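You operate a simulated robot arm through the tools that you are given. There is no shell and no other tool. Be economical: measure what you need, move in short steps, check, and stop when the job is done.

You run a simulated robot arm. Do the job below in one go: nothing can be reset, and whatever is moved stays where it is left.

Task
Scoop sugar into the clear bowl to about its 50 ml line and close the tin.
Fine: the scoop goes back. Set down upright: sugar scoop.

Only the result counts: the job must be done as asked and must still hold three seconds after the hand-in. Knocking over, shifting, dropping, spilling or breaking anything else fails it.

Robot
A 7-joint arm with a two-finger parallel gripper, fixed in place. Base frame: the origin is at the foot of the arm, x ahead of it, y to its left, z up; the work surface is at about z = 0.75. Units: m, rad, N and s.
With the tool pointing down near the work surface it reaches from about 0.2 to 0.68 m from the base axis. Its first joint turns from -1.152 to 1.152 rad. Payload 2.4 kg.
Tool frame: the origin (TCP) lies between the finger pads and is the grasp point; the fingertips stand 0.03 m ahead of it; z points along the fingers, y is the line along which they close. Largest opening 0.094 m; finger width 0.028, thickness 0.01; the body of the gripper, 0.05 by 0.096 m, starts 0.055 m behind the TCP.
Orientation is that of the tool frame in the base frame, as a unit quaternion [w, x, y, z]. With the fingers straight down and closing along the base's y, the tool's x points along the base's -x, its y along +y and its z along -z.

Tools
- The arm moves only by the tool play_rows. Its argument "moves" is a list of rows, each an object of numbers (a shift or turn left out is 0, a gripper value left out holds the last): "x", "y", "z": the shift along the tool's x, y, z in units of 400 mm (1.0 is 400 mm); "wx", "wy", "wz": the turn, a rotation vector about the tool's x, y, z in units of 45 degrees (1.0 is 45 degrees); "jaw": the gripper command, from -1 (fully open) to 1 (shut), values between in proportion. In form: [{"x": .., "y": .., "z": .., "wx": .., "wy": .., "wz": .., "jaw": ..}, ...]. A call has 1 to 12 rows; each row is the pose to reach, as a shift and turn from the pose commanded when the call began, along the tool's axes at that moment. A call with a number of a shift or a turn outside -1 to 1 is refused whole. A row lasts 0.2 s, in which the tool goes at most 0.05 m and 0.15 rad; a call with a longer step from one row to the next is refused whole, and so is a gripper value outside its range. A pose out of reach is approached as far as the arm can. The call stops where the force on the tool passes 40 N (or 10 N more than at its start, if that is more) or the arm is blocked; 0.2 s more then pass. Each finger travels about 0.153 m/s and halts on what it meets, pressing with about 34 N; the grip force reading is that of the motor and also rises with nothing between the fingers. The clock runs only during rows and for 0.2 s after the last one: add rows that repeat a pose to give the fingers time. It gives the time, the measured TCP pose, the force on the tool (base axes), the opening and the grip force at its end, in the units of the frame above (readings bear some noise), with the torque about the TCP (base axes, N m) and any sound that the robot's microphone picked up.
- Cameras (640 x 400 px; columns grow to the right, rows downward): "scene" is fixed at [0.0366, 0.4848, 1.4563]; the picture's right is [-0.70, -0.72, 0.00], its down [-0.38, 0.37, -0.85] and it looks along [0.61, -0.59, -0.53] (base axes); focal length 332 px, centre (320, 200). "wrist" rides on the gripper at [0.076, 0.014, -0.102] in the tool frame; the picture's right is [-0.18, 0.98, 0.00], its down [-0.75, -0.14, -0.64] and it looks along [-0.63, -0.12, 0.77] (tool axes); focal length 243 px, centre (320, 200). There is no depth. A picture from a camera that has moved, and an enlarged one, comes with that camera's place and axes in the base frame and with its lens. The place of the scene camera against the robot may be out by one fixed shift of up to 0.018 m in any direction.
- get_image(camera): a new picture of that camera. It takes no simulated time.
- inspect(camera, box): a new picture of the part [left, top, right, bottom] of that camera's present view, enlarged. It takes no simulated time.
- hand_in(): hands the job in; it is judged then, once.

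Go step by step. Nothing tells you positions but the pictures and the camera data: compare them with the known pose of the tool, close in by small moves and look again before you grip or let go. The budget is 120 turns and 68 pictures, counting those below and the enlarged ones. Unless the task says otherwise, let go and move clear before handing in, and close with one line.

The tools are called after "Call:" as name(argument=value, ...) on one line, values as JSON. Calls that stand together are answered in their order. play_rows: Moves the arm, as the interface text tells. Its arguments: {"type":"object","properties":{"moves":{"type":"array","items":{"type":"object","properties":{"x":{"type":"number"},"y":{"type":"number"},"z":{"type":"number"},"wx":{"type":"number"},"wy":{"type":"number"},"wz":{"type":"number"},"jaw":{"type":"number"}}}}},"required":["moves"]} The other tools are called the same way: get_image (camera) takes a picture; inspect (camera, box) takes an enlarged picture of a part of a camera's view; hand_in () hands the job in.

At the start:

```text
clock: 0.0
eef_pos: [0.3393, -0.1402, 1.125]
orientation: [0.0, 0.0, 1.0, 0.001]
contact_force: [1.1, 0.0, -0.3]
wrist_torque: [0.02, 0.01, 0.02]
grip_width: 0.094
gripper_force: 0.0
```

scene: 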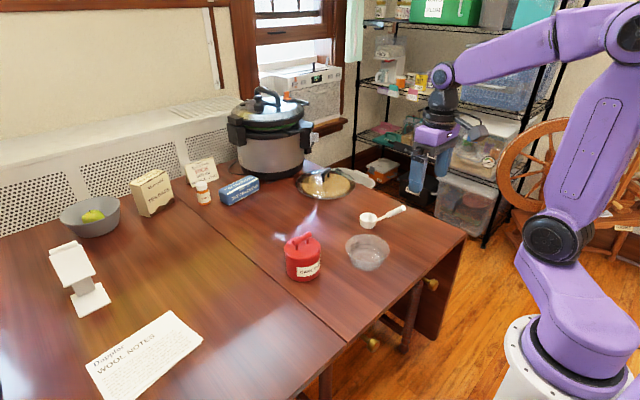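
wrist: 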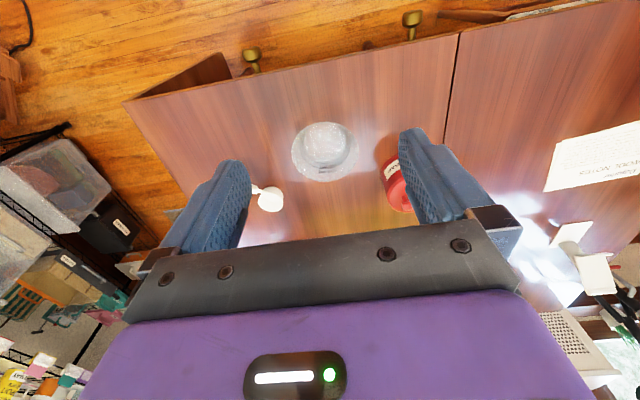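

I see a red tin with a lid (knob handle), a clear bowl, a white scoop, and a tin/other container with sugar perhaps behind. I'll look closer at these.

Call:
inspect(camera="scene", box=[260, 150, 420, 290])

Call:
inspect(camera="wrist", box=[220, 100, 460, 250])

Call:
inspect(camera="scene", box=[120, 80, 360, 230])

```text
2.86 times, centred on (340, 220) of scene
camera zoom: at [0.0366, 0.4848, 1.4563], right [-0.7, -0.72, 0.0], down [-0.38, 0.37, -0.85], along [0.61, -0.59, -0.53], focal length 948 px, centre (263, 143)
```

zoom: 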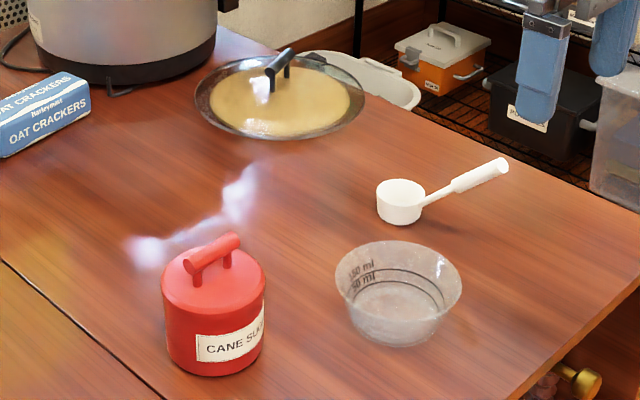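

```text
2.67 times, centred on (340, 175) of wrist
camera zoom: at [0.2645, -0.1258, 1.2252], right [0.18, 0.98, 0.0], down [0.75, -0.14, 0.64], along [0.63, -0.12, -0.77], focal length 647 px, centre (267, 267)
```

zoom: 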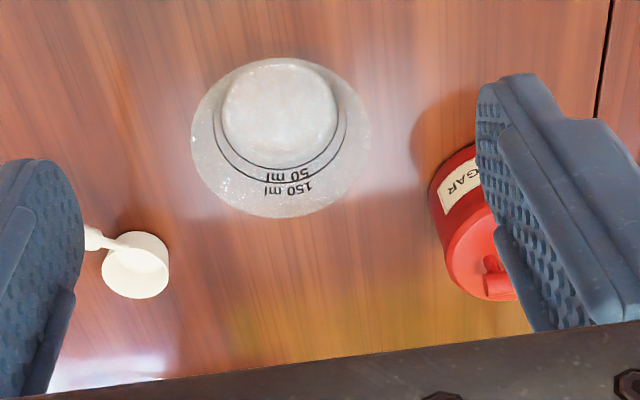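

```text
2.67 times, centred on (240, 155) of scene
camera zoom: at [0.0366, 0.4848, 1.4563], right [-0.7, -0.72, 0.0], down [-0.38, 0.37, -0.85], along [0.61, -0.59, -0.53], focal length 885 px, centre (533, 320)
```

zoom: 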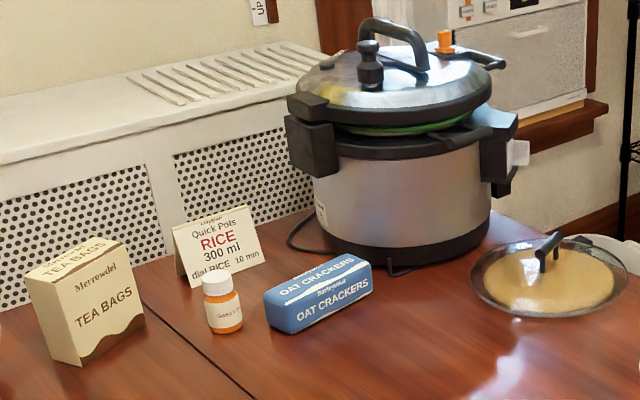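

Scoop bowl is around (0.615,-0.314) with its handle toward (0.55,-0.43); the clear bowl is near (0.495,-0.16), the tin near (0.60,0). I'll move over towards the tin for a closer look at the lid.

Call:
play_rows(moves=[{"y": 0.12, "z": 0.02}, {"y": 0.24, "z": 0.06}, {"y": 0.35, "z": 0.12}, {"y": 0.38, "z": 0.2, "x": -0.05}, {"y": 0.38, "z": 0.28, "x": -0.1}, {"y": 0.38, "z": 0.28, "x": -0.1}])

Call:
get_image(camera="wrist")

Call:
get_image(camera="scene")

```text
refused: row 2 steps farther than a row can; nothing moved
```

```text
62 pictures are left
camera wrist: at [0.2645, -0.1258, 1.2252], right [0.18, 0.98, 0.0], down [0.75, -0.14, 0.64], along [0.63, -0.12, -0.77], focal length 243 px, centre (320, 200)
```

wrist: 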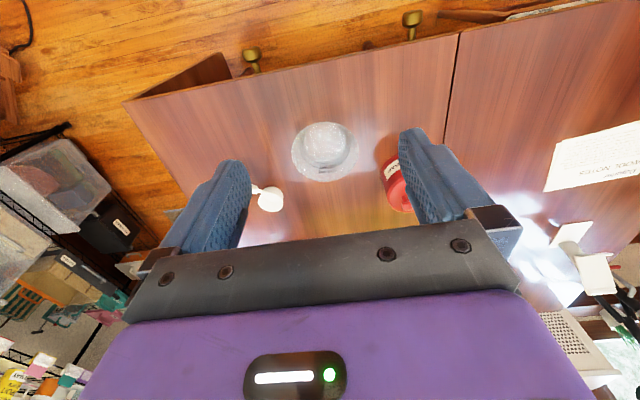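

```text
61 pictures are left
```

scene: 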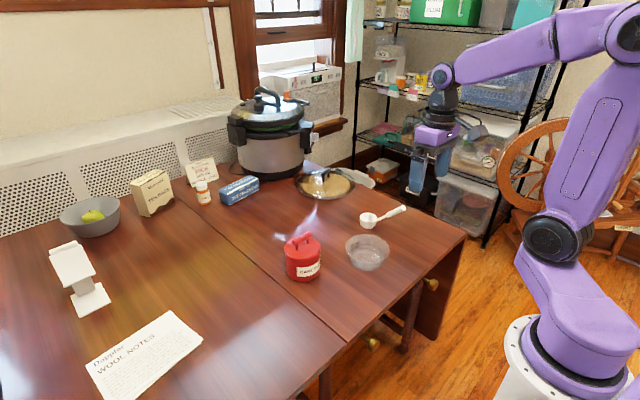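

The step was too long; I'll repeat it in shorter steps to hover near the tin.

Call:
play_rows(moves=[{"y": 0.1}, {"y": 0.2}, {"y": 0.3, "z": 0.03}, {"y": 0.36, "z": 0.1}, {"y": 0.38, "z": 0.2}, {"y": 0.38, "z": 0.3}, {"y": 0.38, "z": 0.34, "x": -0.08}, {"y": 0.38, "z": 0.34, "x": -0.15}])

Call:
get_image(camera="wrist")

```text
clock: 1.8
eef_pos: [0.3999, 0.0132, 0.9883]
orientation: [-0.001, 0.0, 1.0, 0.0]
contact_force: [-0.1, -0.5, 1.0]
wrist_torque: [0.01, -0.02, -0.02]
grip_width: 0.0939
gripper_force: 0.0
```

```text
60 pictures are left
camera wrist: at [0.3242, 0.0275, 1.0891], right [0.18, 0.98, 0.0], down [0.75, -0.14, 0.64], along [0.63, -0.12, -0.77], focal length 243 px, centre (320, 200)
```

wrist: 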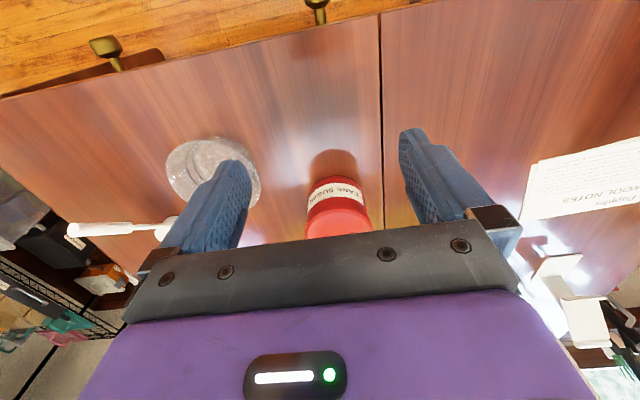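

The tin is just ahead of the TCP; I'll move forward so that the lid handle comes into view between the fingers.

Call:
play_rows(moves=[{"x": -0.1}, {"x": -0.2}, {"x": -0.3}, {"x": -0.36, "y": -0.01}, {"x": -0.36, "y": -0.01}])

Call:
get_image(camera="wrist")

Call:
inspect(camera="scene", box=[270, 220, 350, 290])

```text
clock: 3.0
eef_pos: [0.5444, 0.0086, 0.9879]
orientation: [0.0, 0.0, 1.0, 0.0]
contact_force: [0.2, -0.4, 0.4]
wrist_torque: [-0.02, 0.02, 0.04]
grip_width: 0.0942
gripper_force: 0.0
```

```text
59 pictures are left
camera wrist: at [0.4683, 0.0237, 1.0884], right [0.18, 0.98, 0.0], down [0.75, -0.14, 0.64], along [0.63, -0.12, -0.77], focal length 243 px, centre (320, 200)
```

wrist: 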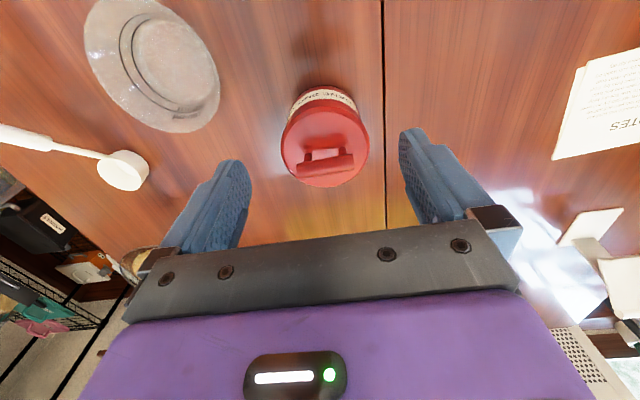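

```text
5.71 times, centred on (310, 255) of scene
camera zoom: at [0.0366, 0.4848, 1.4563], right [-0.7, -0.72, 0.0], down [-0.38, 0.37, -0.85], along [0.61, -0.59, -0.53], focal length 1897 px, centre (377, -114)
```

zoom: 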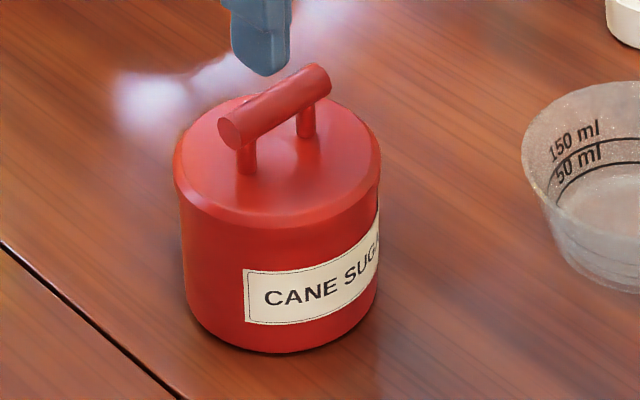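

The lid has a horizontal dowel bar on two posts. I'll zoom in for bar position and direction.

Call:
inspect(camera="wrist", box=[260, 70, 400, 200])

Call:
inspect(camera="wrist", box=[0, 0, 240, 200])

```text
3.08 times, centred on (330, 135) of wrist
camera zoom: at [0.4683, 0.0237, 1.0884], right [0.18, 0.98, 0.0], down [0.75, -0.14, 0.64], along [0.63, -0.12, -0.77], focal length 746 px, centre (289, 400)
```

zoom: 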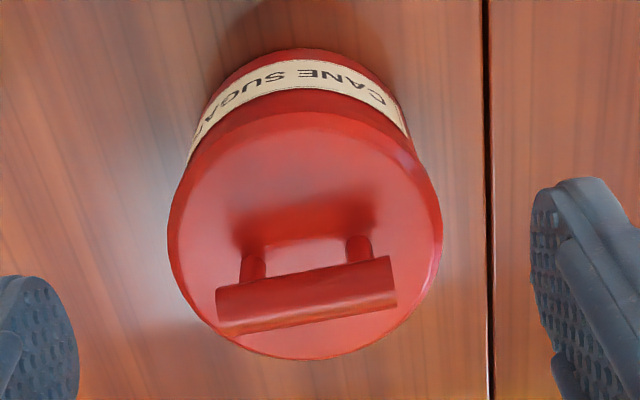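

```text
2.00 times, centred on (120, 100) of wrist
camera zoom: at [0.4683, 0.0237, 1.0884], right [0.18, 0.98, 0.0], down [0.75, -0.14, 0.64], along [0.63, -0.12, -0.77], focal length 485 px, centre (720, 400)
```

zoom: 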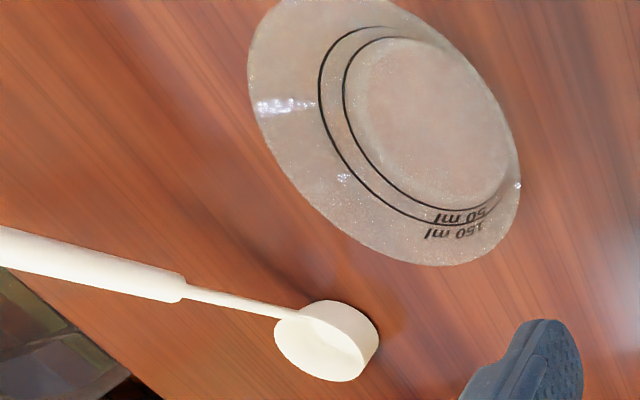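

The bar runs along base y, centred near (0.602, 0.003) at z≈0.87, with the lid top at z≈0.83. I'll turn the gripper 90° so the fingers close along x, moving above the bar.

Call:
play_rows(moves=[{"wz": -0.17, "x": -0.02}, {"wz": -0.34, "x": -0.05}, {"wz": -0.51, "x": -0.08}, {"wz": -0.68, "x": -0.11}, {"wz": -0.85, "x": -0.14}, {"wz": -1.0, "x": -0.144, "y": -0.013}, {"wz": -1.0, "x": -0.144, "y": -0.013}])

Call:
play_rows(moves=[{"wz": -0.17}, {"wz": -0.34}, {"wz": -0.51}, {"wz": -0.68}, {"wz": -0.85}, {"wz": -1.0}, {"wz": -1.0}])

Call:
get_image(camera="wrist")

```text
clock: 4.6
eef_pos: [0.6013, 0.0018, 0.9871]
orientation: [0.001, -0.383, 0.924, 0.0]
contact_force: [0.4, -0.4, 0.6]
wrist_torque: [-0.01, -0.02, 0.0]
grip_width: 0.0938
gripper_force: 0.2
```

```text
clock: 6.2
eef_pos: [0.603, 0.0018, 0.989]
orientation: [0.001, 0.708, -0.706, 0.001]
contact_force: [0.1, 0.0, -0.3]
wrist_torque: [-0.03, 0.0, 0.01]
grip_width: 0.0941
gripper_force: 0.0
```

```text
55 pictures are left
camera wrist: at [0.5885, -0.0739, 1.089], right [-0.98, 0.18, 0.0], down [0.14, 0.75, 0.64], along [0.12, 0.63, -0.77], focal length 243 px, centre (320, 200)
```

wrist: 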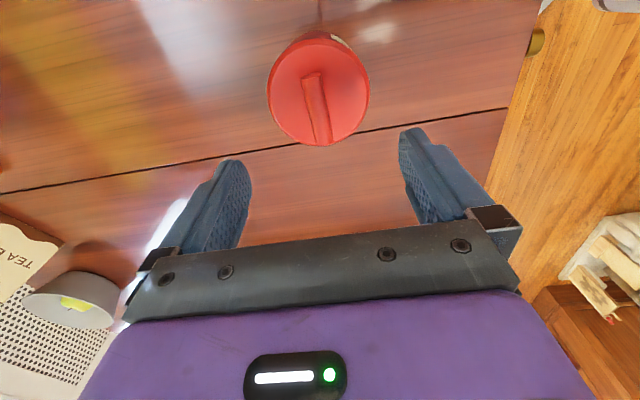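

The bar checks out at (0.605, 0.004). I'll descend over it and check before closing.

Call:
play_rows(moves=[{"y": -0.005, "x": -0.005, "z": 0.08}, {"y": -0.005, "x": -0.005, "z": 0.16}, {"y": -0.005, "x": -0.005, "z": 0.24}, {"y": -0.005, "x": -0.005, "z": 0.29}, {"y": -0.005, "x": -0.005, "z": 0.29}])

Call:
get_image(camera="wrist")

Call:
inspect(camera="scene", box=[260, 210, 360, 290])

```text
clock: 7.4
eef_pos: [0.6047, 0.0055, 0.8723]
orientation: [0.0, -0.707, 0.707, -0.001]
contact_force: [-0.2, 0.1, -0.2]
wrist_torque: [0.01, -0.03, 0.02]
grip_width: 0.094
gripper_force: 0.1
```

```text
54 pictures are left
camera wrist: at [0.591, -0.0709, 0.9741], right [-0.98, 0.18, 0.0], down [0.14, 0.75, 0.64], along [0.12, 0.63, -0.77], focal length 243 px, centre (320, 200)
```

wrist: 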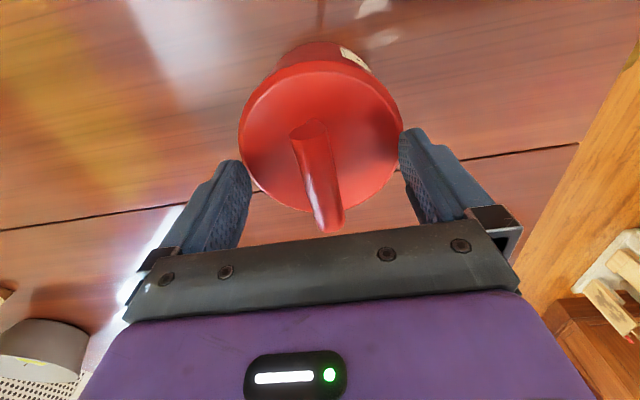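

```text
5.00 times, centred on (310, 250) of scene
camera zoom: at [0.0366, 0.4848, 1.4563], right [-0.7, -0.72, 0.0], down [-0.38, 0.37, -0.85], along [0.61, -0.59, -0.53], focal length 1660 px, centre (370, -50)
```

zoom: 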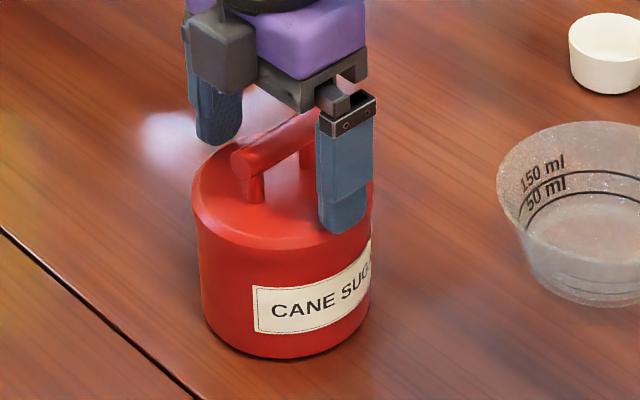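

The fingers straddle the bar symmetrically. Closing now.

Call:
play_rows(moves=[{"jaw": 0.2}, {"jaw": 0.6}, {"jaw": 1}, {"jaw": 1}, {"jaw": 1}])

```text
clock: 8.6
eef_pos: [0.6051, 0.0057, 0.8736]
orientation: [0.0, 0.708, -0.707, 0.0]
contact_force: [-0.3, 0.7, 0.1]
wrist_torque: [0.0, 0.0, -0.03]
grip_width: 0.0211
gripper_force: 33.9
heard: snap
```

Gripped at 21 mm. Lifting straight up slowly.

Call:
play_rows(moves=[{"z": -0.01, "jaw": 1}, {"z": -0.025}, {"z": -0.05}, {"z": -0.09}, {"z": -0.14}, {"z": -0.2}, {"z": -0.2}])

Call:
get_image(camera="scene")

```text
clock: 10.2
eef_pos: [0.6049, 0.0057, 0.9521]
orientation: [0.0, 0.707, -0.707, 0.0]
contact_force: [0.1, 0.3, -0.2]
wrist_torque: [-0.05, 0.02, 0.01]
grip_width: 0.0
gripper_force: 33.4
```

```text
52 pictures are left
```

scene: 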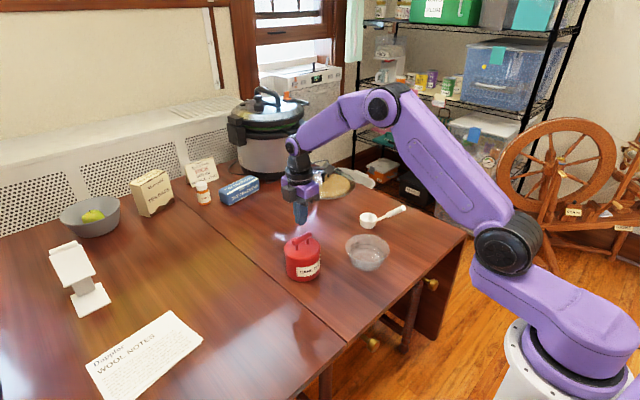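

The grip slipped off; the lid is held somehow. Let me inspect the tin closely for a seam or twist marks.

Call:
inspect(camera="scene", box=[270, 220, 340, 290])

Call:
inspect(camera="wrist", box=[240, 20, 420, 160])

```text
5.71 times, centred on (305, 255) of scene
camera zoom: at [0.0366, 0.4848, 1.4563], right [-0.7, -0.72, 0.0], down [-0.38, 0.37, -0.85], along [0.61, -0.59, -0.53], focal length 1897 px, centre (406, -114)
```

zoom: 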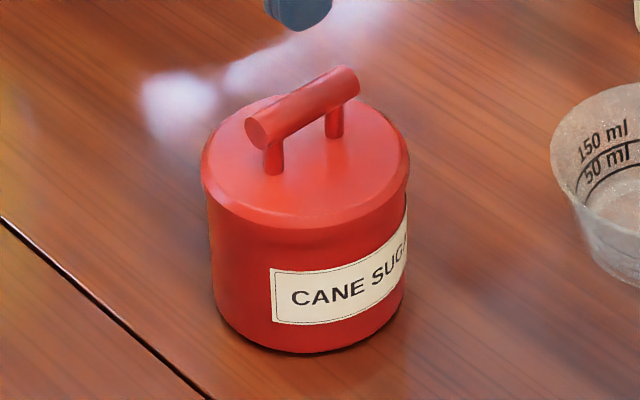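

```text
2.86 times, centred on (330, 90) of wrist
camera zoom: at [0.5908, -0.0713, 1.0532], right [-0.98, 0.18, 0.0], down [0.14, 0.75, 0.64], along [0.12, 0.63, -0.77], focal length 693 px, centre (291, 514)
```

zoom: 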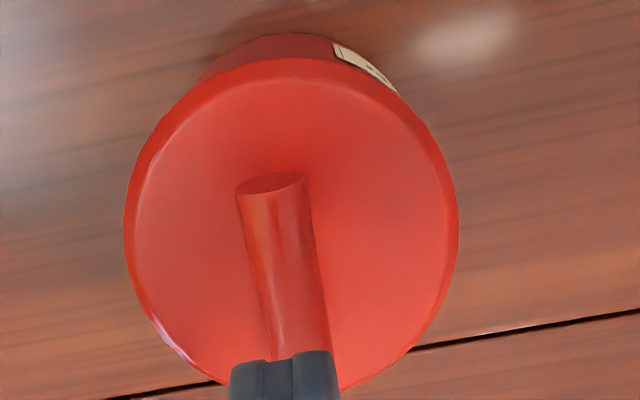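

The lid did not move and the tin looks unmoved. I'll re-grip, then pull in small increments and read the force to learn what holds it.

Call:
play_rows(moves=[{"jaw": -0.3}, {"jaw": -0.3}, {"z": 0.08}, {"z": 0.16}, {"z": 0.207}, {"z": 0.207}, {"z": 0.207, "jaw": 0.4}, {"z": 0.207, "jaw": 1}, {"z": 0.207, "jaw": 1}, {"z": 0.207, "jaw": 1}, {"z": 0.207, "jaw": 1}])

Call:
play_rows(moves=[{"z": -0.005, "jaw": 1}, {"z": -0.005, "jaw": 1}])

Call:
play_rows(moves=[{"z": -0.005, "jaw": 1}, {"z": -0.005, "jaw": 1}])

```text
clock: 11.8
eef_pos: [0.6056, 0.0053, 0.8738]
orientation: [0.001, -0.707, 0.707, 0.0]
contact_force: [-1.1, 0.2, 5.0]
wrist_torque: [0.02, 0.06, 0.0]
grip_width: 0.029
gripper_force: 0.0
heard: snap
stopped in row 7: the force on the tool passed its limit (the readings are from after the stop); the commanded pose is now the measured one
```

```text
clock: 12.3
eef_pos: [0.6045, 0.0044, 0.8742]
orientation: [-0.001, 0.707, -0.707, 0.0]
contact_force: [0.3, 0.2, -1.1]
wrist_torque: [0.02, 0.01, 0.02]
grip_width: 0.0209
gripper_force: 34.1
heard: snap
```

```text
clock: 12.9
eef_pos: [0.6058, 0.0044, 0.8764]
orientation: [-0.001, 0.708, -0.707, 0.0]
contact_force: [0.1, 0.1, -0.6]
wrist_torque: [0.0, 0.0, 0.0]
grip_width: 0.0212
gripper_force: 33.5
```

Gripped again at 21 mm. Continuing tiny lifts, watching the force.

Call:
play_rows(moves=[{"z": -0.005, "jaw": 1}])

Call:
play_rows(moves=[{"z": -0.007, "jaw": 1}])

Call:
inspect(camera="scene", box=[270, 210, 350, 290])

```text
clock: 13.3
eef_pos: [0.6057, 0.0031, 0.8775]
orientation: [0.0, -0.707, 0.707, 0.0]
contact_force: [-0.9, -0.1, -0.1]
wrist_torque: [-0.02, 0.04, 0.02]
grip_width: 0.0211
gripper_force: 34.0
```

```text
clock: 13.8
eef_pos: [0.6049, 0.0042, 0.8814]
orientation: [0.0, -0.707, 0.707, 0.0]
contact_force: [-0.3, -0.4, 0.0]
wrist_torque: [0.04, -0.01, 0.01]
grip_width: 0.021
gripper_force: 33.3
```

```text
5.00 times, centred on (310, 250) of scene
camera zoom: at [0.0366, 0.4848, 1.4563], right [-0.7, -0.72, 0.0], down [-0.38, 0.37, -0.85], along [0.61, -0.59, -0.53], focal length 1660 px, centre (370, -50)
```

zoom: 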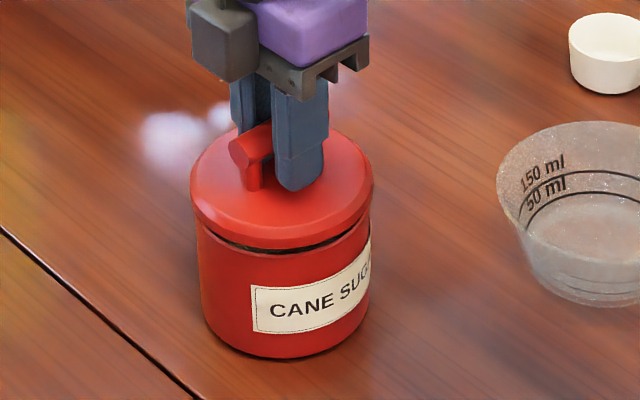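

The lid is coming off cleanly when pulled slowly. I'll lift further gently.

Call:
play_rows(moves=[{"z": -0.01, "jaw": 1}, {"z": -0.025}, {"z": -0.045}, {"z": -0.07}, {"z": -0.1}, {"z": -0.13}, {"z": -0.16}, {"z": -0.18}, {"z": -0.18}])

Call:
inspect(camera="scene", box=[260, 170, 360, 290])

```text
clock: 15.8
eef_pos: [0.6067, 0.005, 0.9522]
orientation: [0.0, -0.707, 0.707, 0.0]
contact_force: [-0.9, 0.3, 0.0]
wrist_torque: [-0.02, -0.02, 0.0]
grip_width: 0.0214
gripper_force: 34.3
```

```text
3.33 times, centred on (310, 230) of scene
camera zoom: at [0.0366, 0.4848, 1.4563], right [-0.7, -0.72, 0.0], down [-0.38, 0.37, -0.85], along [0.61, -0.59, -0.53], focal length 1106 px, centre (353, 100)
```

zoom: 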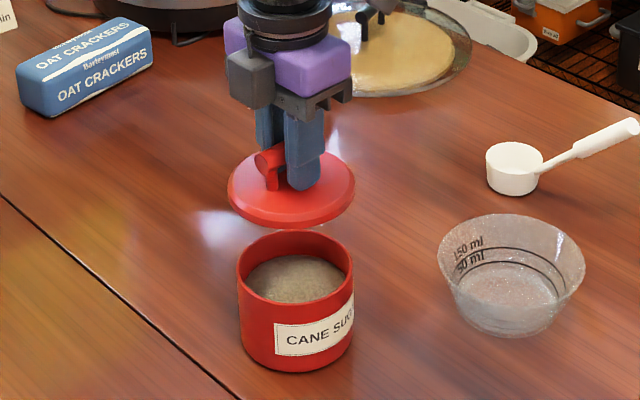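

The lid is off and the sugar shows about 2–3 cm below the rim. I'll carry the lid to a free spot at about (0.48, 0.15).

Call:
play_rows(moves=[{"z": -0.02, "x": -0.04, "y": 0.03}, {"z": -0.03, "x": -0.1, "y": 0.08}, {"z": -0.03, "x": -0.16, "y": 0.13}, {"z": -0.03, "x": -0.22, "y": 0.18}, {"z": -0.03, "x": -0.28, "y": 0.23}, {"z": -0.03, "x": -0.33, "y": 0.28}, {"z": -0.03, "x": -0.362, "y": 0.31}, {"z": 0.03, "x": -0.362, "y": 0.31}, {"z": 0.1, "x": -0.362, "y": 0.31}, {"z": 0.16, "x": -0.362, "y": 0.31}, {"z": 0.21, "x": -0.362, "y": 0.31}, {"z": 0.21, "x": -0.362, "y": 0.31}])

Call:
inspect(camera="scene", box=[180, 200, 340, 330])

```text
clock: 18.4
eef_pos: [0.4804, 0.1488, 0.8698]
orientation: [-0.001, 0.707, -0.707, 0.0]
contact_force: [-0.4, 0.0, 0.2]
wrist_torque: [0.01, -0.02, -0.01]
grip_width: 0.0212
gripper_force: 33.9
```

```text
3.08 times, centred on (260, 265) of scene
camera zoom: at [0.0366, 0.4848, 1.4563], right [-0.7, -0.72, 0.0], down [-0.38, 0.37, -0.85], along [0.61, -0.59, -0.53], focal length 1021 px, centre (505, 0)
```

zoom: 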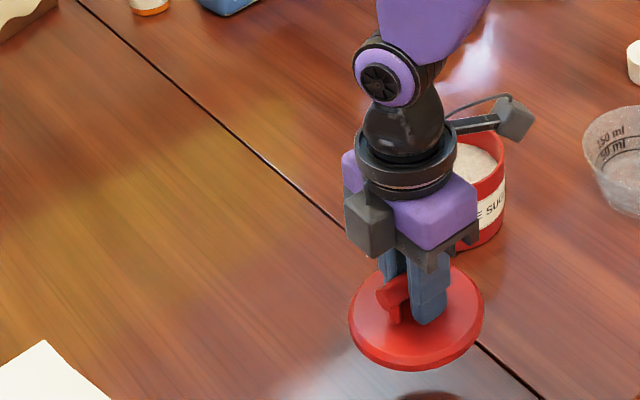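

Lowering the lid toward the table gently until contact.

Call:
play_rows(moves=[{"z": 0.05}, {"z": 0.1}, {"z": 0.135}, {"z": 0.145}, {"z": 0.15}, {"z": 0.155}, {"z": 0.16}, {"z": 0.165}])

Call:
inspect(camera="scene", box=[220, 230, 340, 330])

```text
clock: 20.1
eef_pos: [0.4811, 0.1504, 0.8032]
orientation: [0.0, -0.707, 0.707, 0.0]
contact_force: [0.1, 0.4, -1.1]
wrist_torque: [-0.03, -0.01, 0.02]
grip_width: 0.021
gripper_force: 34.6
```

```text
4.00 times, centred on (280, 280) of scene
camera zoom: at [0.0366, 0.4848, 1.4563], right [-0.7, -0.72, 0.0], down [-0.38, 0.37, -0.85], along [0.61, -0.59, -0.53], focal length 1328 px, centre (480, -120)
```

zoom: 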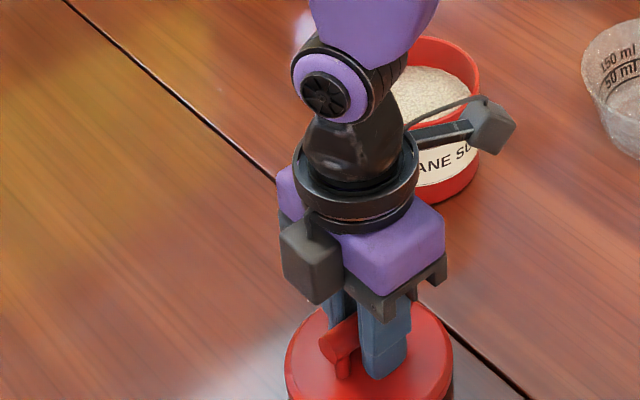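

Not in contact yet. Continuing down in 1–2 mm steps.

Call:
play_rows(moves=[{"z": 0.004}, {"z": 0.008}, {"z": 0.012}])

Call:
inspect(camera="scene", box=[240, 290, 330, 350])

```text
clock: 20.9
eef_pos: [0.4807, 0.1501, 0.798]
orientation: [0.0, 0.707, -0.707, 0.001]
contact_force: [0.4, 0.7, -0.7]
wrist_torque: [-0.01, 0.03, -0.03]
grip_width: 0.0211
gripper_force: 33.9
```

```text
6.67 times, centred on (285, 320) of scene
camera zoom: at [0.0366, 0.4848, 1.4563], right [-0.7, -0.72, 0.0], down [-0.38, 0.37, -0.85], along [0.61, -0.59, -0.53], focal length 2213 px, centre (553, -600)
```

zoom: 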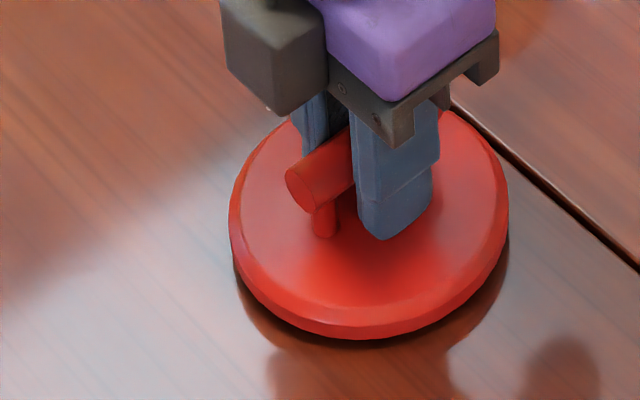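

Very close. A few more small steps.

Call:
play_rows(moves=[{"z": 0.003}, {"z": 0.006}, {"z": 0.009}, {"z": 0.012}])

```text
clock: 21.9
eef_pos: [0.4817, 0.1488, 0.7936]
orientation: [0.0, 0.707, -0.707, 0.001]
contact_force: [0.4, -0.2, 0.0]
wrist_torque: [-0.01, 0.01, -0.01]
grip_width: 0.0211
gripper_force: 34.5
```

Call:
play_rows(moves=[{"z": 0.003}, {"z": 0.006}, {"z": 0.009}])

Call:
inspect(camera="scene", box=[240, 290, 330, 350])

```text
clock: 22.8
eef_pos: [0.4815, 0.1508, 0.7916]
orientation: [0.0, -0.707, 0.707, -0.001]
contact_force: [-5.2, -1.6, 12.4]
wrist_torque: [-0.21, -0.04, -0.06]
grip_width: 0.0211
gripper_force: 34.2
stopped in row 3: the force on the tool passed its limit (the readings are from after the stop); the commanded pose is now the measured one
```

```text
6.67 times, centred on (285, 320) of scene
camera zoom: at [0.0363, 0.4847, 1.4564], right [-0.7, -0.72, 0.0], down [-0.38, 0.37, -0.85], along [0.61, -0.59, -0.53], focal length 2213 px, centre (553, -600)
```

zoom: 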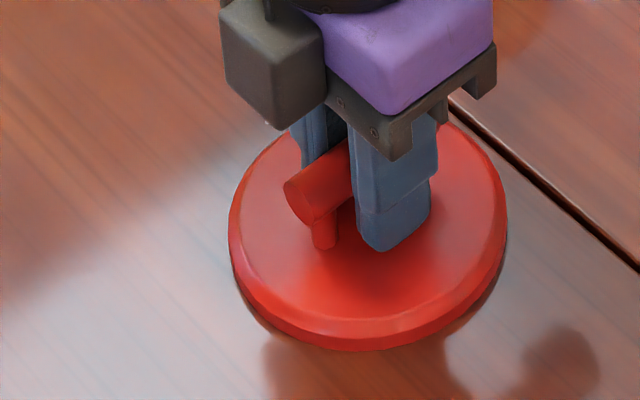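

The lid is on the table (TCP z≈0.792). Releasing and rising.

Call:
play_rows(moves=[{"z": -0.002, "jaw": 0.3}, {"z": -0.002, "jaw": -0.2}, {"z": -0.002, "jaw": -0.2}, {"z": -0.06}, {"z": -0.15}, {"z": -0.25}, {"z": -0.35}, {"z": -0.45}, {"z": -0.5}, {"z": -0.5}])

Call:
get_image(camera="scene")

```text
clock: 25.0
eef_pos: [0.4812, 0.1493, 0.9908]
orientation: [0.0, 0.707, -0.707, 0.0]
contact_force: [-0.3, 0.4, 0.0]
wrist_torque: [0.02, 0.01, 0.0]
grip_width: 0.0563
gripper_force: 0.0
```

```text
43 pictures are left
```

scene: 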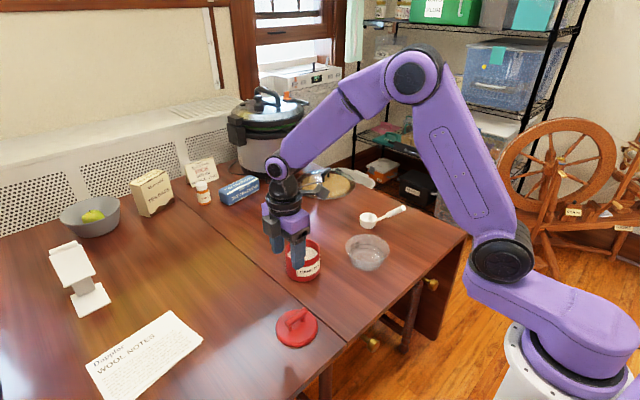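

The lid rests flat beside the tin. Now I'll travel over toward the scoop, turning the gripper to match its handle.

Call:
play_rows(moves=[{"x": 0.1}, {"x": 0.2, "wz": 0.1}, {"x": 0.3, "wz": 0.2}, {"x": 0.4, "wz": 0.3}, {"x": 0.5, "wz": 0.4}, {"x": 0.6, "wz": 0.5}, {"x": 0.7, "wz": 0.6}, {"x": 0.8, "wz": 0.644}, {"x": 0.9, "wz": 0.644, "y": -0.03}, {"x": 0.95, "wz": 0.644, "y": -0.1}, {"x": 1.0, "wz": 0.644, "y": -0.17, "jaw": -1}, {"x": 1.0, "wz": 0.644, "y": -0.17, "jaw": -1}])

Call:
get_image(camera="wrist")

```text
clock: 27.6
eef_pos: [0.5498, -0.2494, 0.9896]
orientation: [0.0, -0.508, 0.862, 0.0]
contact_force: [-0.2, 0.3, -0.4]
wrist_torque: [0.02, -0.01, -0.02]
grip_width: 0.0941
gripper_force: 0.1
```

```text
42 pictures are left
camera wrist: at [0.5006, -0.3091, 1.0906], right [-0.77, 0.64, 0.0], down [0.49, 0.59, 0.64], along [0.41, 0.49, -0.77], focal length 243 px, centre (320, 200)
```

wrist: 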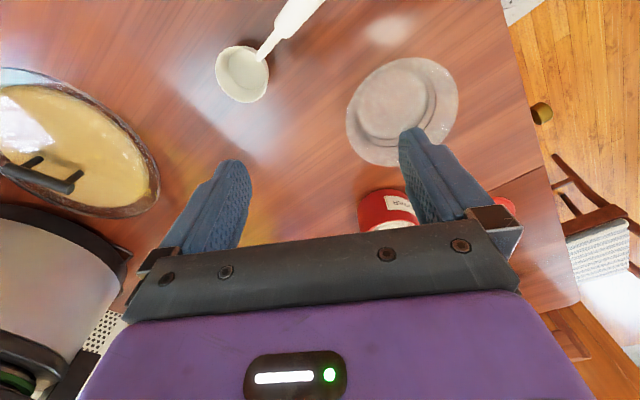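

I see the scoop with its handle; moving along the handle direction to hover above it.

Call:
play_rows(moves=[{"x": 0.06, "y": -0.05}, {"x": 0.13, "y": -0.1}, {"x": 0.2, "y": -0.15}, {"x": 0.27, "y": -0.199}, {"x": 0.307, "y": -0.199}, {"x": 0.307, "y": -0.199, "z": 0.1}, {"x": 0.307, "y": -0.199, "z": 0.2}, {"x": 0.307, "y": -0.199, "z": 0.25}, {"x": 0.307, "y": -0.199, "z": 0.25}])

Call:
get_image(camera="wrist")

```text
clock: 29.6
eef_pos: [0.5604, -0.3973, 0.892]
orientation: [0.0, -0.508, 0.862, 0.0]
contact_force: [-0.1, 0.4, 0.0]
wrist_torque: [0.02, 0.01, 0.01]
grip_width: 0.0938
gripper_force: 0.1
```

```text
41 pictures are left
camera wrist: at [0.5111, -0.4567, 0.9924], right [-0.77, 0.64, 0.0], down [0.49, 0.59, 0.64], along [0.41, 0.49, -0.77], focal length 243 px, centre (320, 200)
```

wrist: 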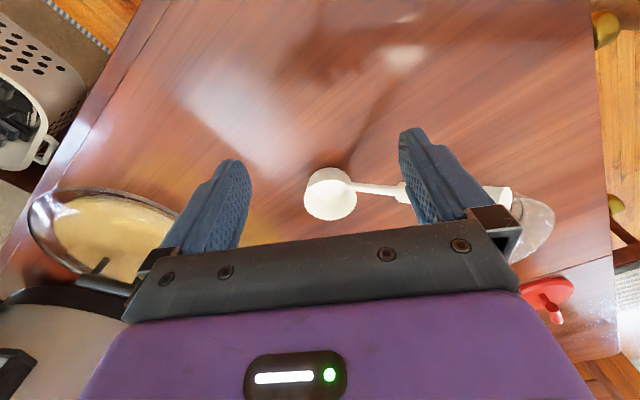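

The triangulation shows the handle actually slopes steeply upward toward the base (end near (0.48,-0.30,0.875)). I'll back up and turn the gripper to face it along x.

Call:
play_rows(moves=[{"z": -0.1}, {"z": -0.2}, {"z": -0.3}, {"z": -0.36, "wz": 0.15}, {"z": -0.36, "wz": 0.32}, {"z": -0.36, "wz": 0.49}, {"z": -0.36, "wz": 0.66}, {"z": -0.36, "wz": 0.68}])

Call:
play_rows(moves=[{"wz": 0.17, "x": 0.08, "y": 0.05}, {"wz": 0.34, "x": 0.16, "y": 0.1}, {"wz": 0.51, "x": 0.24, "y": 0.1}, {"wz": 0.66, "x": 0.32, "y": 0.1}, {"wz": 0.66, "x": 0.4, "y": 0.1}, {"wz": 0.66, "x": 0.45, "y": 0.05}, {"wz": 0.66, "x": 0.45, "y": 0.0}, {"wz": 0.66, "x": 0.45, "y": 0.0}])

Call:
get_image(camera="wrist")

```text
clock: 31.4
eef_pos: [0.5594, -0.3963, 1.0344]
orientation: [0.001, -0.262, 0.965, 0.0]
contact_force: [-0.2, -0.8, -0.4]
wrist_torque: [-0.01, 0.02, -0.02]
grip_width: 0.0941
gripper_force: 0.0
```

```text
clock: 33.2
eef_pos: [0.4048, -0.487, 1.0342]
orientation: [0.001, -0.006, 1.0, 0.001]
contact_force: [0.2, 0.5, -0.3]
wrist_torque: [0.01, 0.0, -0.05]
grip_width: 0.0939
gripper_force: 0.1
```

```text
40 pictures are left
camera wrist: at [0.3284, -0.4731, 1.1358], right [0.17, 0.98, 0.0], down [0.75, -0.13, 0.64], along [0.63, -0.11, -0.77], focal length 243 px, centre (320, 200)
```

wrist: 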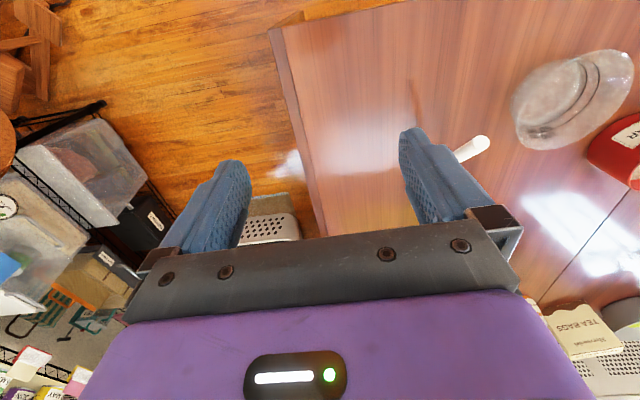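

Handle end confirmed near (0.487,-0.310,0.875). I'll slide over in y to look along it.

Call:
play_rows(moves=[{"y": 0.1, "wz": 0.015}, {"y": 0.2, "wz": 0.015}, {"y": 0.3, "wz": 0.015}, {"y": 0.38, "wz": 0.015}, {"y": 0.44, "wz": 0.015}, {"y": 0.44, "wz": 0.015}])

Call:
inspect(camera="wrist", box=[240, 50, 460, 230])

Call:
inspect(camera="scene", box=[340, 180, 430, 240])

```text
clock: 34.6
eef_pos: [0.4042, -0.3098, 1.0345]
orientation: [0.0, -0.001, 1.0, 0.0]
contact_force: [0.5, 0.2, -0.5]
wrist_torque: [-0.05, 0.02, 0.0]
grip_width: 0.0939
gripper_force: 0.1
```

```text
2.22 times, centred on (350, 140) of wrist
camera zoom: at [0.328, -0.2959, 1.1363], right [0.18, 0.98, 0.0], down [0.75, -0.14, 0.64], along [0.63, -0.12, -0.77], focal length 539 px, centre (253, 333)
```

zoom: 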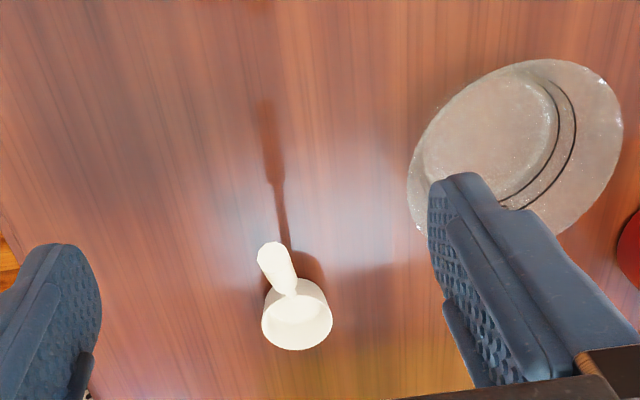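

```text
6.67 times, centred on (385, 210) of scene
camera zoom: at [0.0366, 0.4848, 1.4563], right [-0.7, -0.72, 0.0], down [-0.38, 0.37, -0.85], along [0.61, -0.59, -0.53], focal length 2213 px, centre (-113, 133)
```

zoom: 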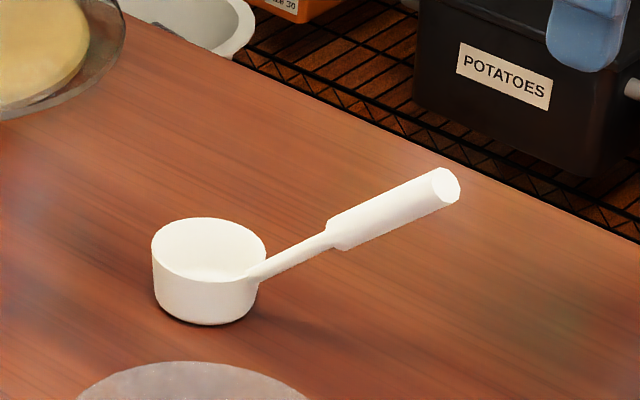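

Triangulated: handle runs from its end (0.481,-0.316,0.880) down at 45° toward the bowl at (0.61,-0.318). I'll grip it with the tool pitched forward (about 22° below horizontal), which suits both digging and pouring. First pitching up in free space.

Call:
play_rows(moves=[{"wy": -0.15, "z": -0.02}, {"wy": -0.3, "z": -0.04}, {"wy": -0.45, "z": -0.04}, {"wy": -0.6, "z": -0.04}, {"wy": -0.75, "z": -0.04}, {"wy": -0.9, "z": -0.04}, {"wy": -0.9, "z": -0.04}])

Call:
play_rows(moves=[{"wy": -0.15}, {"wy": -0.3}, {"wy": -0.45}, {"wy": -0.61}, {"wy": -0.61}])

```text
clock: 36.2
eef_pos: [0.4032, -0.3102, 1.0506]
orientation: [0.347, 0.0, 0.938, -0.001]
contact_force: [0.0, -1.0, 0.3]
wrist_torque: [0.0, 0.0, 0.02]
grip_width: 0.094
gripper_force: 0.0
```

```text
clock: 37.4
eef_pos: [0.401, -0.3117, 1.0503]
orientation: [0.56, 0.001, 0.829, -0.001]
contact_force: [-0.6, 1.5, -0.5]
wrist_torque: [0.0, 0.01, 0.02]
grip_width: 0.0938
gripper_force: 0.0
```

Pitching works. Before gripping, I'll rehearse the pouring pose near the bowl (yaw −60°, then roll) to be sure the arm can reach it.

Call:
play_rows(moves=[{"y": 0.1, "x": -0.005, "z": 0.013, "wx": 0.09, "wz": 0.036}, {"y": 0.2, "x": -0.01, "z": 0.026, "wx": 0.18, "wz": 0.072}, {"y": 0.3, "x": -0.015, "z": 0.039, "wx": 0.27, "wz": 0.108}, {"y": 0.4, "x": -0.02, "z": 0.05, "wx": 0.36, "wz": 0.144}, {"y": 0.5, "x": -0.025, "z": 0.065, "wx": 0.45, "wz": 0.18}, {"y": 0.58, "x": -0.03, "z": 0.075, "wx": 0.54, "wz": 0.217}, {"y": 0.642, "x": -0.031, "z": 0.078, "wx": 0.619, "wz": 0.249}, {"y": 0.642, "x": -0.031, "z": 0.078, "wx": 0.619, "wz": 0.249}])

Call:
play_rows(moves=[{"wx": 0.15, "wz": 0.06}, {"wx": 0.3, "wz": 0.12}, {"wx": 0.45, "wz": 0.18}, {"wx": 0.619, "wz": 0.249}, {"wx": 0.619, "wz": 0.249}])

```text
clock: 39.2
eef_pos: [0.4042, -0.1198, 1.07]
orientation: [0.541, 0.209, 0.805, -0.126]
contact_force: [-0.1, -0.4, -0.3]
wrist_torque: [0.0, 0.01, 0.04]
grip_width: 0.094
gripper_force: 0.1
out of reach, approached as far as the arm can: row 6, 7, 8
```

```text
clock: 40.4
eef_pos: [0.2572, -0.2643, 1.0975]
orientation: [0.485, 0.414, 0.718, -0.277]
contact_force: [0.8, 0.5, 0.3]
wrist_torque: [-0.02, -0.04, 0.0]
grip_width: 0.0939
gripper_force: 0.0
out of reach, approached as far as the arm can: row 1, 2, 3, 4, 5
```

That pose is out of reach. I'll try approaching the bowl from the other side (yaw positive), where the wrist sits farther out.

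Call:
play_rows(moves=[{"x": -0.02, "y": -0.042, "z": 0.051, "wx": -0.13, "wz": -0.053}, {"x": -0.041, "y": -0.083, "z": 0.101, "wx": -0.265, "wz": -0.107}, {"x": -0.061, "y": -0.125, "z": 0.152, "wx": -0.4, "wz": -0.16}, {"x": -0.082, "y": -0.167, "z": 0.203, "wx": -0.53, "wz": -0.213}, {"x": -0.102, "y": -0.209, "z": 0.254, "wx": -0.663, "wz": -0.266}, {"x": -0.123, "y": -0.25, "z": 0.304, "wx": -0.795, "wz": -0.32}, {"x": -0.143, "y": -0.292, "z": 0.355, "wx": -0.928, "wz": -0.373}, {"x": -0.143, "y": -0.292, "z": 0.355, "wx": -0.928, "wz": -0.373}])

Call:
play_rows(moves=[{"wx": -0.133, "wz": -0.053}, {"wx": -0.265, "wz": -0.107}, {"wx": -0.4, "wz": -0.16}, {"wx": -0.53, "wz": -0.213}, {"wx": -0.663, "wz": -0.266}, {"wx": -0.795, "wz": -0.32}, {"wx": -0.928, "wz": -0.373}, {"wx": -0.928, "wz": -0.373}])

```text
clock: 42.2
eef_pos: [0.2373, -0.4521, 1.0969]
orientation: [0.554, 0.108, 0.822, -0.073]
contact_force: [-0.2, -0.1, 0.6]
wrist_torque: [-0.02, 0.02, 0.01]
grip_width: 0.094
gripper_force: 0.0
```

```text
clock: 44.0
eef_pos: [0.2388, -0.4515, 1.0981]
orientation: [0.54, -0.213, 0.801, 0.144]
contact_force: [-0.3, -0.6, 0.2]
wrist_torque: [-0.02, 0.0, 0.0]
grip_width: 0.0943
gripper_force: 0.0
```

Wrist yaw is now +30°. Moving to the rehearsed pour position with yaw +45°.

Call:
play_rows(moves=[{"x": 0.015, "y": 0.033, "z": 0.103, "wx": -0.044, "wz": -0.018}, {"x": 0.031, "y": 0.066, "z": 0.206, "wx": -0.088, "wz": -0.035}, {"x": 0.047, "y": 0.099, "z": 0.309, "wx": -0.132, "wz": -0.053}, {"x": 0.063, "y": 0.132, "z": 0.411, "wx": -0.176, "wz": -0.071}, {"x": 0.079, "y": 0.165, "z": 0.514, "wx": -0.22, "wz": -0.089}, {"x": 0.094, "y": 0.198, "z": 0.617, "wx": -0.264, "wz": -0.106}, {"x": 0.11, "y": 0.231, "z": 0.72, "wx": -0.309, "wz": -0.124}, {"x": 0.11, "y": 0.231, "z": 0.72, "wx": -0.309, "wz": -0.124}])

```text
clock: 45.8
eef_pos: [0.4074, -0.2469, 0.952]
orientation: [0.516, -0.317, 0.766, 0.214]
contact_force: [-0.7, -0.3, 0.1]
wrist_torque: [0.02, -0.03, 0.03]
grip_width: 0.0939
gripper_force: 0.1
```

Reachable. Now rehearsing the roll about the tool axis.

Call:
play_rows(moves=[{"wz": 0.18}, {"wz": 0.36}, {"wz": 0.54}, {"wz": 0.72}, {"wz": 0.9}, {"wz": 1.0}])

Call:
play_rows(moves=[{"wz": 0.18}, {"wz": 0.36}, {"wz": 0.54}, {"wz": 0.72}, {"wz": 0.9}, {"wz": 1.0}])

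Call:
play_rows(moves=[{"wz": 0.18}, {"wz": 0.36}, {"wz": 0.54}, {"wz": 0.72}, {"wz": 0.9}, {"wz": 1.0}])

```text
clock: 47.2
eef_pos: [0.4088, -0.2471, 0.9513]
orientation: [0.395, 0.001, 0.829, 0.396]
contact_force: [-0.5, 0.2, -0.6]
wrist_torque: [-0.04, 0.03, 0.0]
grip_width: 0.094
gripper_force: 0.1
```

```text
clock: 48.6
eef_pos: [0.4083, -0.2478, 0.9518]
orientation: [0.213, 0.319, 0.766, 0.517]
contact_force: [-0.2, -0.3, 0.2]
wrist_torque: [0.0, 0.01, 0.02]
grip_width: 0.094
gripper_force: 0.0
```

```text
clock: 50.0
eef_pos: [0.4083, -0.2469, 0.9513]
orientation: [-0.001, 0.587, 0.585, 0.56]
contact_force: [-0.7, -0.2, 0.0]
wrist_torque: [0.0, 0.0, -0.02]
grip_width: 0.0938
gripper_force: 0.0
```

Roll to 135° works; testing to 180°.

Call:
play_rows(moves=[{"wz": 0.18}, {"wz": 0.36}, {"wz": 0.54}, {"wz": 0.72}, {"wz": 0.9}, {"wz": 1.0}])

```text
clock: 51.4
eef_pos: [0.4083, -0.2465, 0.9494]
orientation: [-0.214, 0.767, 0.316, 0.516]
contact_force: [0.2, 0.5, -0.6]
wrist_torque: [0.01, -0.01, 0.02]
grip_width: 0.0942
gripper_force: 0.0
```

Full 180° roll is fine. Unrolling and heading back to pick the scoop.

Call:
play_rows(moves=[{"wz": -0.18}, {"wz": -0.36}, {"wz": -0.54}, {"wz": -0.72}, {"wz": -0.9}, {"wz": -1.0}])

Call:
play_rows(moves=[{"wz": -0.18}, {"wz": -0.36}, {"wz": -0.54}, {"wz": -0.72}, {"wz": -0.9}, {"wz": -1.0}])

Call:
play_rows(moves=[{"wz": -0.18}, {"wz": -0.36}, {"wz": -0.54}, {"wz": -0.72}, {"wz": -0.9}, {"wz": -1.0}])

Call:
play_rows(moves=[{"wz": -0.18}, {"wz": -0.36}, {"wz": -0.54}, {"wz": -0.72}, {"wz": -0.9}, {"wz": -1.0}, {"wz": -1.0}])

```text
clock: 52.8
eef_pos: [0.4079, -0.2479, 0.9511]
orientation: [0.0, 0.586, 0.587, 0.559]
contact_force: [0.0, -0.4, 0.3]
wrist_torque: [0.03, -0.03, 0.01]
grip_width: 0.0939
gripper_force: 0.1
```

```text
clock: 54.2
eef_pos: [0.4088, -0.2468, 0.9506]
orientation: [0.214, 0.317, 0.766, 0.517]
contact_force: [0.5, -0.3, -0.2]
wrist_torque: [0.02, 0.01, 0.0]
grip_width: 0.0939
gripper_force: 0.2
```

```text
clock: 55.6
eef_pos: [0.4092, -0.247, 0.9496]
orientation: [0.396, 0.0, 0.829, 0.395]
contact_force: [0.1, 0.6, -0.1]
wrist_torque: [-0.02, 0.0, -0.03]
grip_width: 0.094
gripper_force: 0.2
```

```text
clock: 57.2
eef_pos: [0.4083, -0.2469, 0.9504]
orientation: [0.517, -0.316, 0.766, 0.214]
contact_force: [-0.1, 0.3, 0.2]
wrist_torque: [-0.06, -0.01, -0.02]
grip_width: 0.0941
gripper_force: 0.0
```

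Yaw back to 0 above the scoop handle's end.

Call:
play_rows(moves=[{"x": 0.006, "y": -0.024, "z": -0.016, "wx": 0.155, "wz": 0.062}, {"x": 0.013, "y": -0.047, "z": -0.031, "wx": 0.31, "wz": 0.124}, {"x": 0.019, "y": -0.071, "z": -0.047, "wx": 0.464, "wz": 0.187}, {"x": 0.025, "y": -0.095, "z": -0.063, "wx": 0.619, "wz": 0.249}, {"x": 0.032, "y": -0.118, "z": -0.078, "wx": 0.773, "wz": 0.311}, {"x": 0.038, "y": -0.142, "z": -0.094, "wx": 0.928, "wz": 0.373}, {"x": 0.038, "y": -0.142, "z": -0.094, "wx": 0.928, "wz": 0.373}])

Call:
get_image(camera="wrist")

```text
clock: 58.8
eef_pos: [0.4194, -0.316, 0.9495]
orientation: [0.559, 0.001, 0.829, -0.001]
contact_force: [0.5, -0.1, 0.1]
wrist_torque: [0.0, -0.01, 0.0]
grip_width: 0.0941
gripper_force: 0.0
```

```text
37 pictures are left
camera wrist: at [0.2961, -0.3013, 0.9161], right [0.07, 0.98, 0.17], down [-0.31, -0.14, 0.94], along [0.95, -0.12, 0.3], focal length 243 px, centre (320, 200)
```

wrist: 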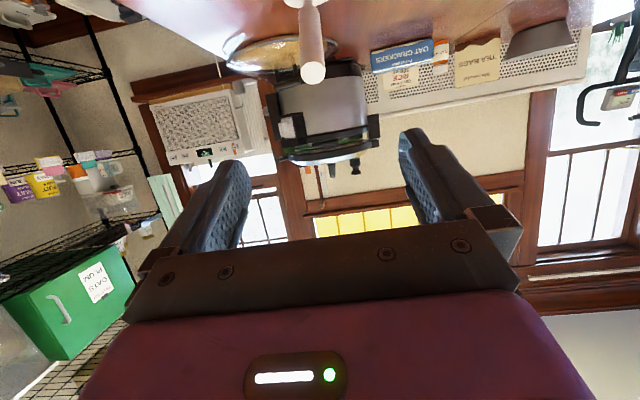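

The handle is centred between the fingers. Lowering to the pregrasp and advancing along the tool axis onto the handle.

Call:
play_rows(moves=[{"x": 0.07, "z": 0.03}, {"x": 0.135, "z": 0.069}, {"x": 0.135, "z": 0.13}, {"x": 0.135, "z": 0.19}, {"x": 0.135, "z": 0.24}, {"x": 0.135, "z": 0.289}, {"x": 0.135, "z": 0.289}])

Call:
inspect(camera="scene", box=[330, 160, 450, 250])

Call:
get_image(camera="wrist")

```text
clock: 60.4
eef_pos: [0.508, -0.3162, 0.8575]
orientation: [0.559, 0.001, 0.829, 0.0]
contact_force: [0.5, 0.6, 0.1]
wrist_torque: [0.03, -0.04, -0.01]
grip_width: 0.094
gripper_force: 0.0
```

```text
4.44 times, centred on (390, 205) of scene
camera zoom: at [0.0366, 0.4848, 1.4563], right [-0.7, -0.72, 0.0], down [-0.38, 0.37, -0.85], along [0.61, -0.59, -0.53], focal length 1475 px, centre (9, 178)
```

zoom: 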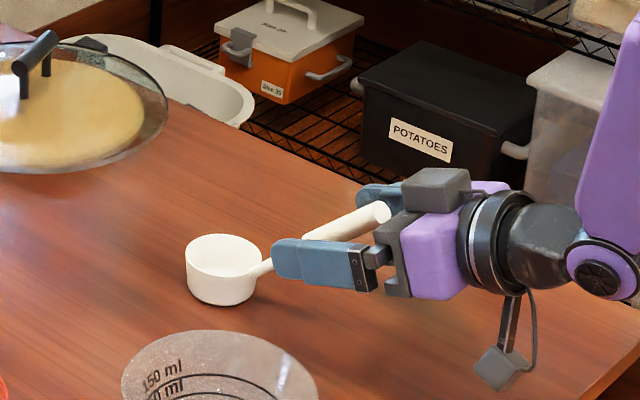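

```text
35 pictures are left
camera wrist: at [0.3841, -0.3014, 0.8229], right [0.07, 0.98, 0.17], down [-0.31, -0.14, 0.94], along [0.95, -0.12, 0.3], focal length 243 px, centre (320, 200)
```

wrist: 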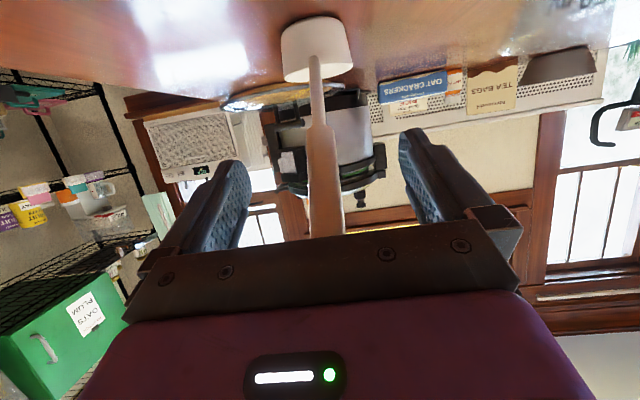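

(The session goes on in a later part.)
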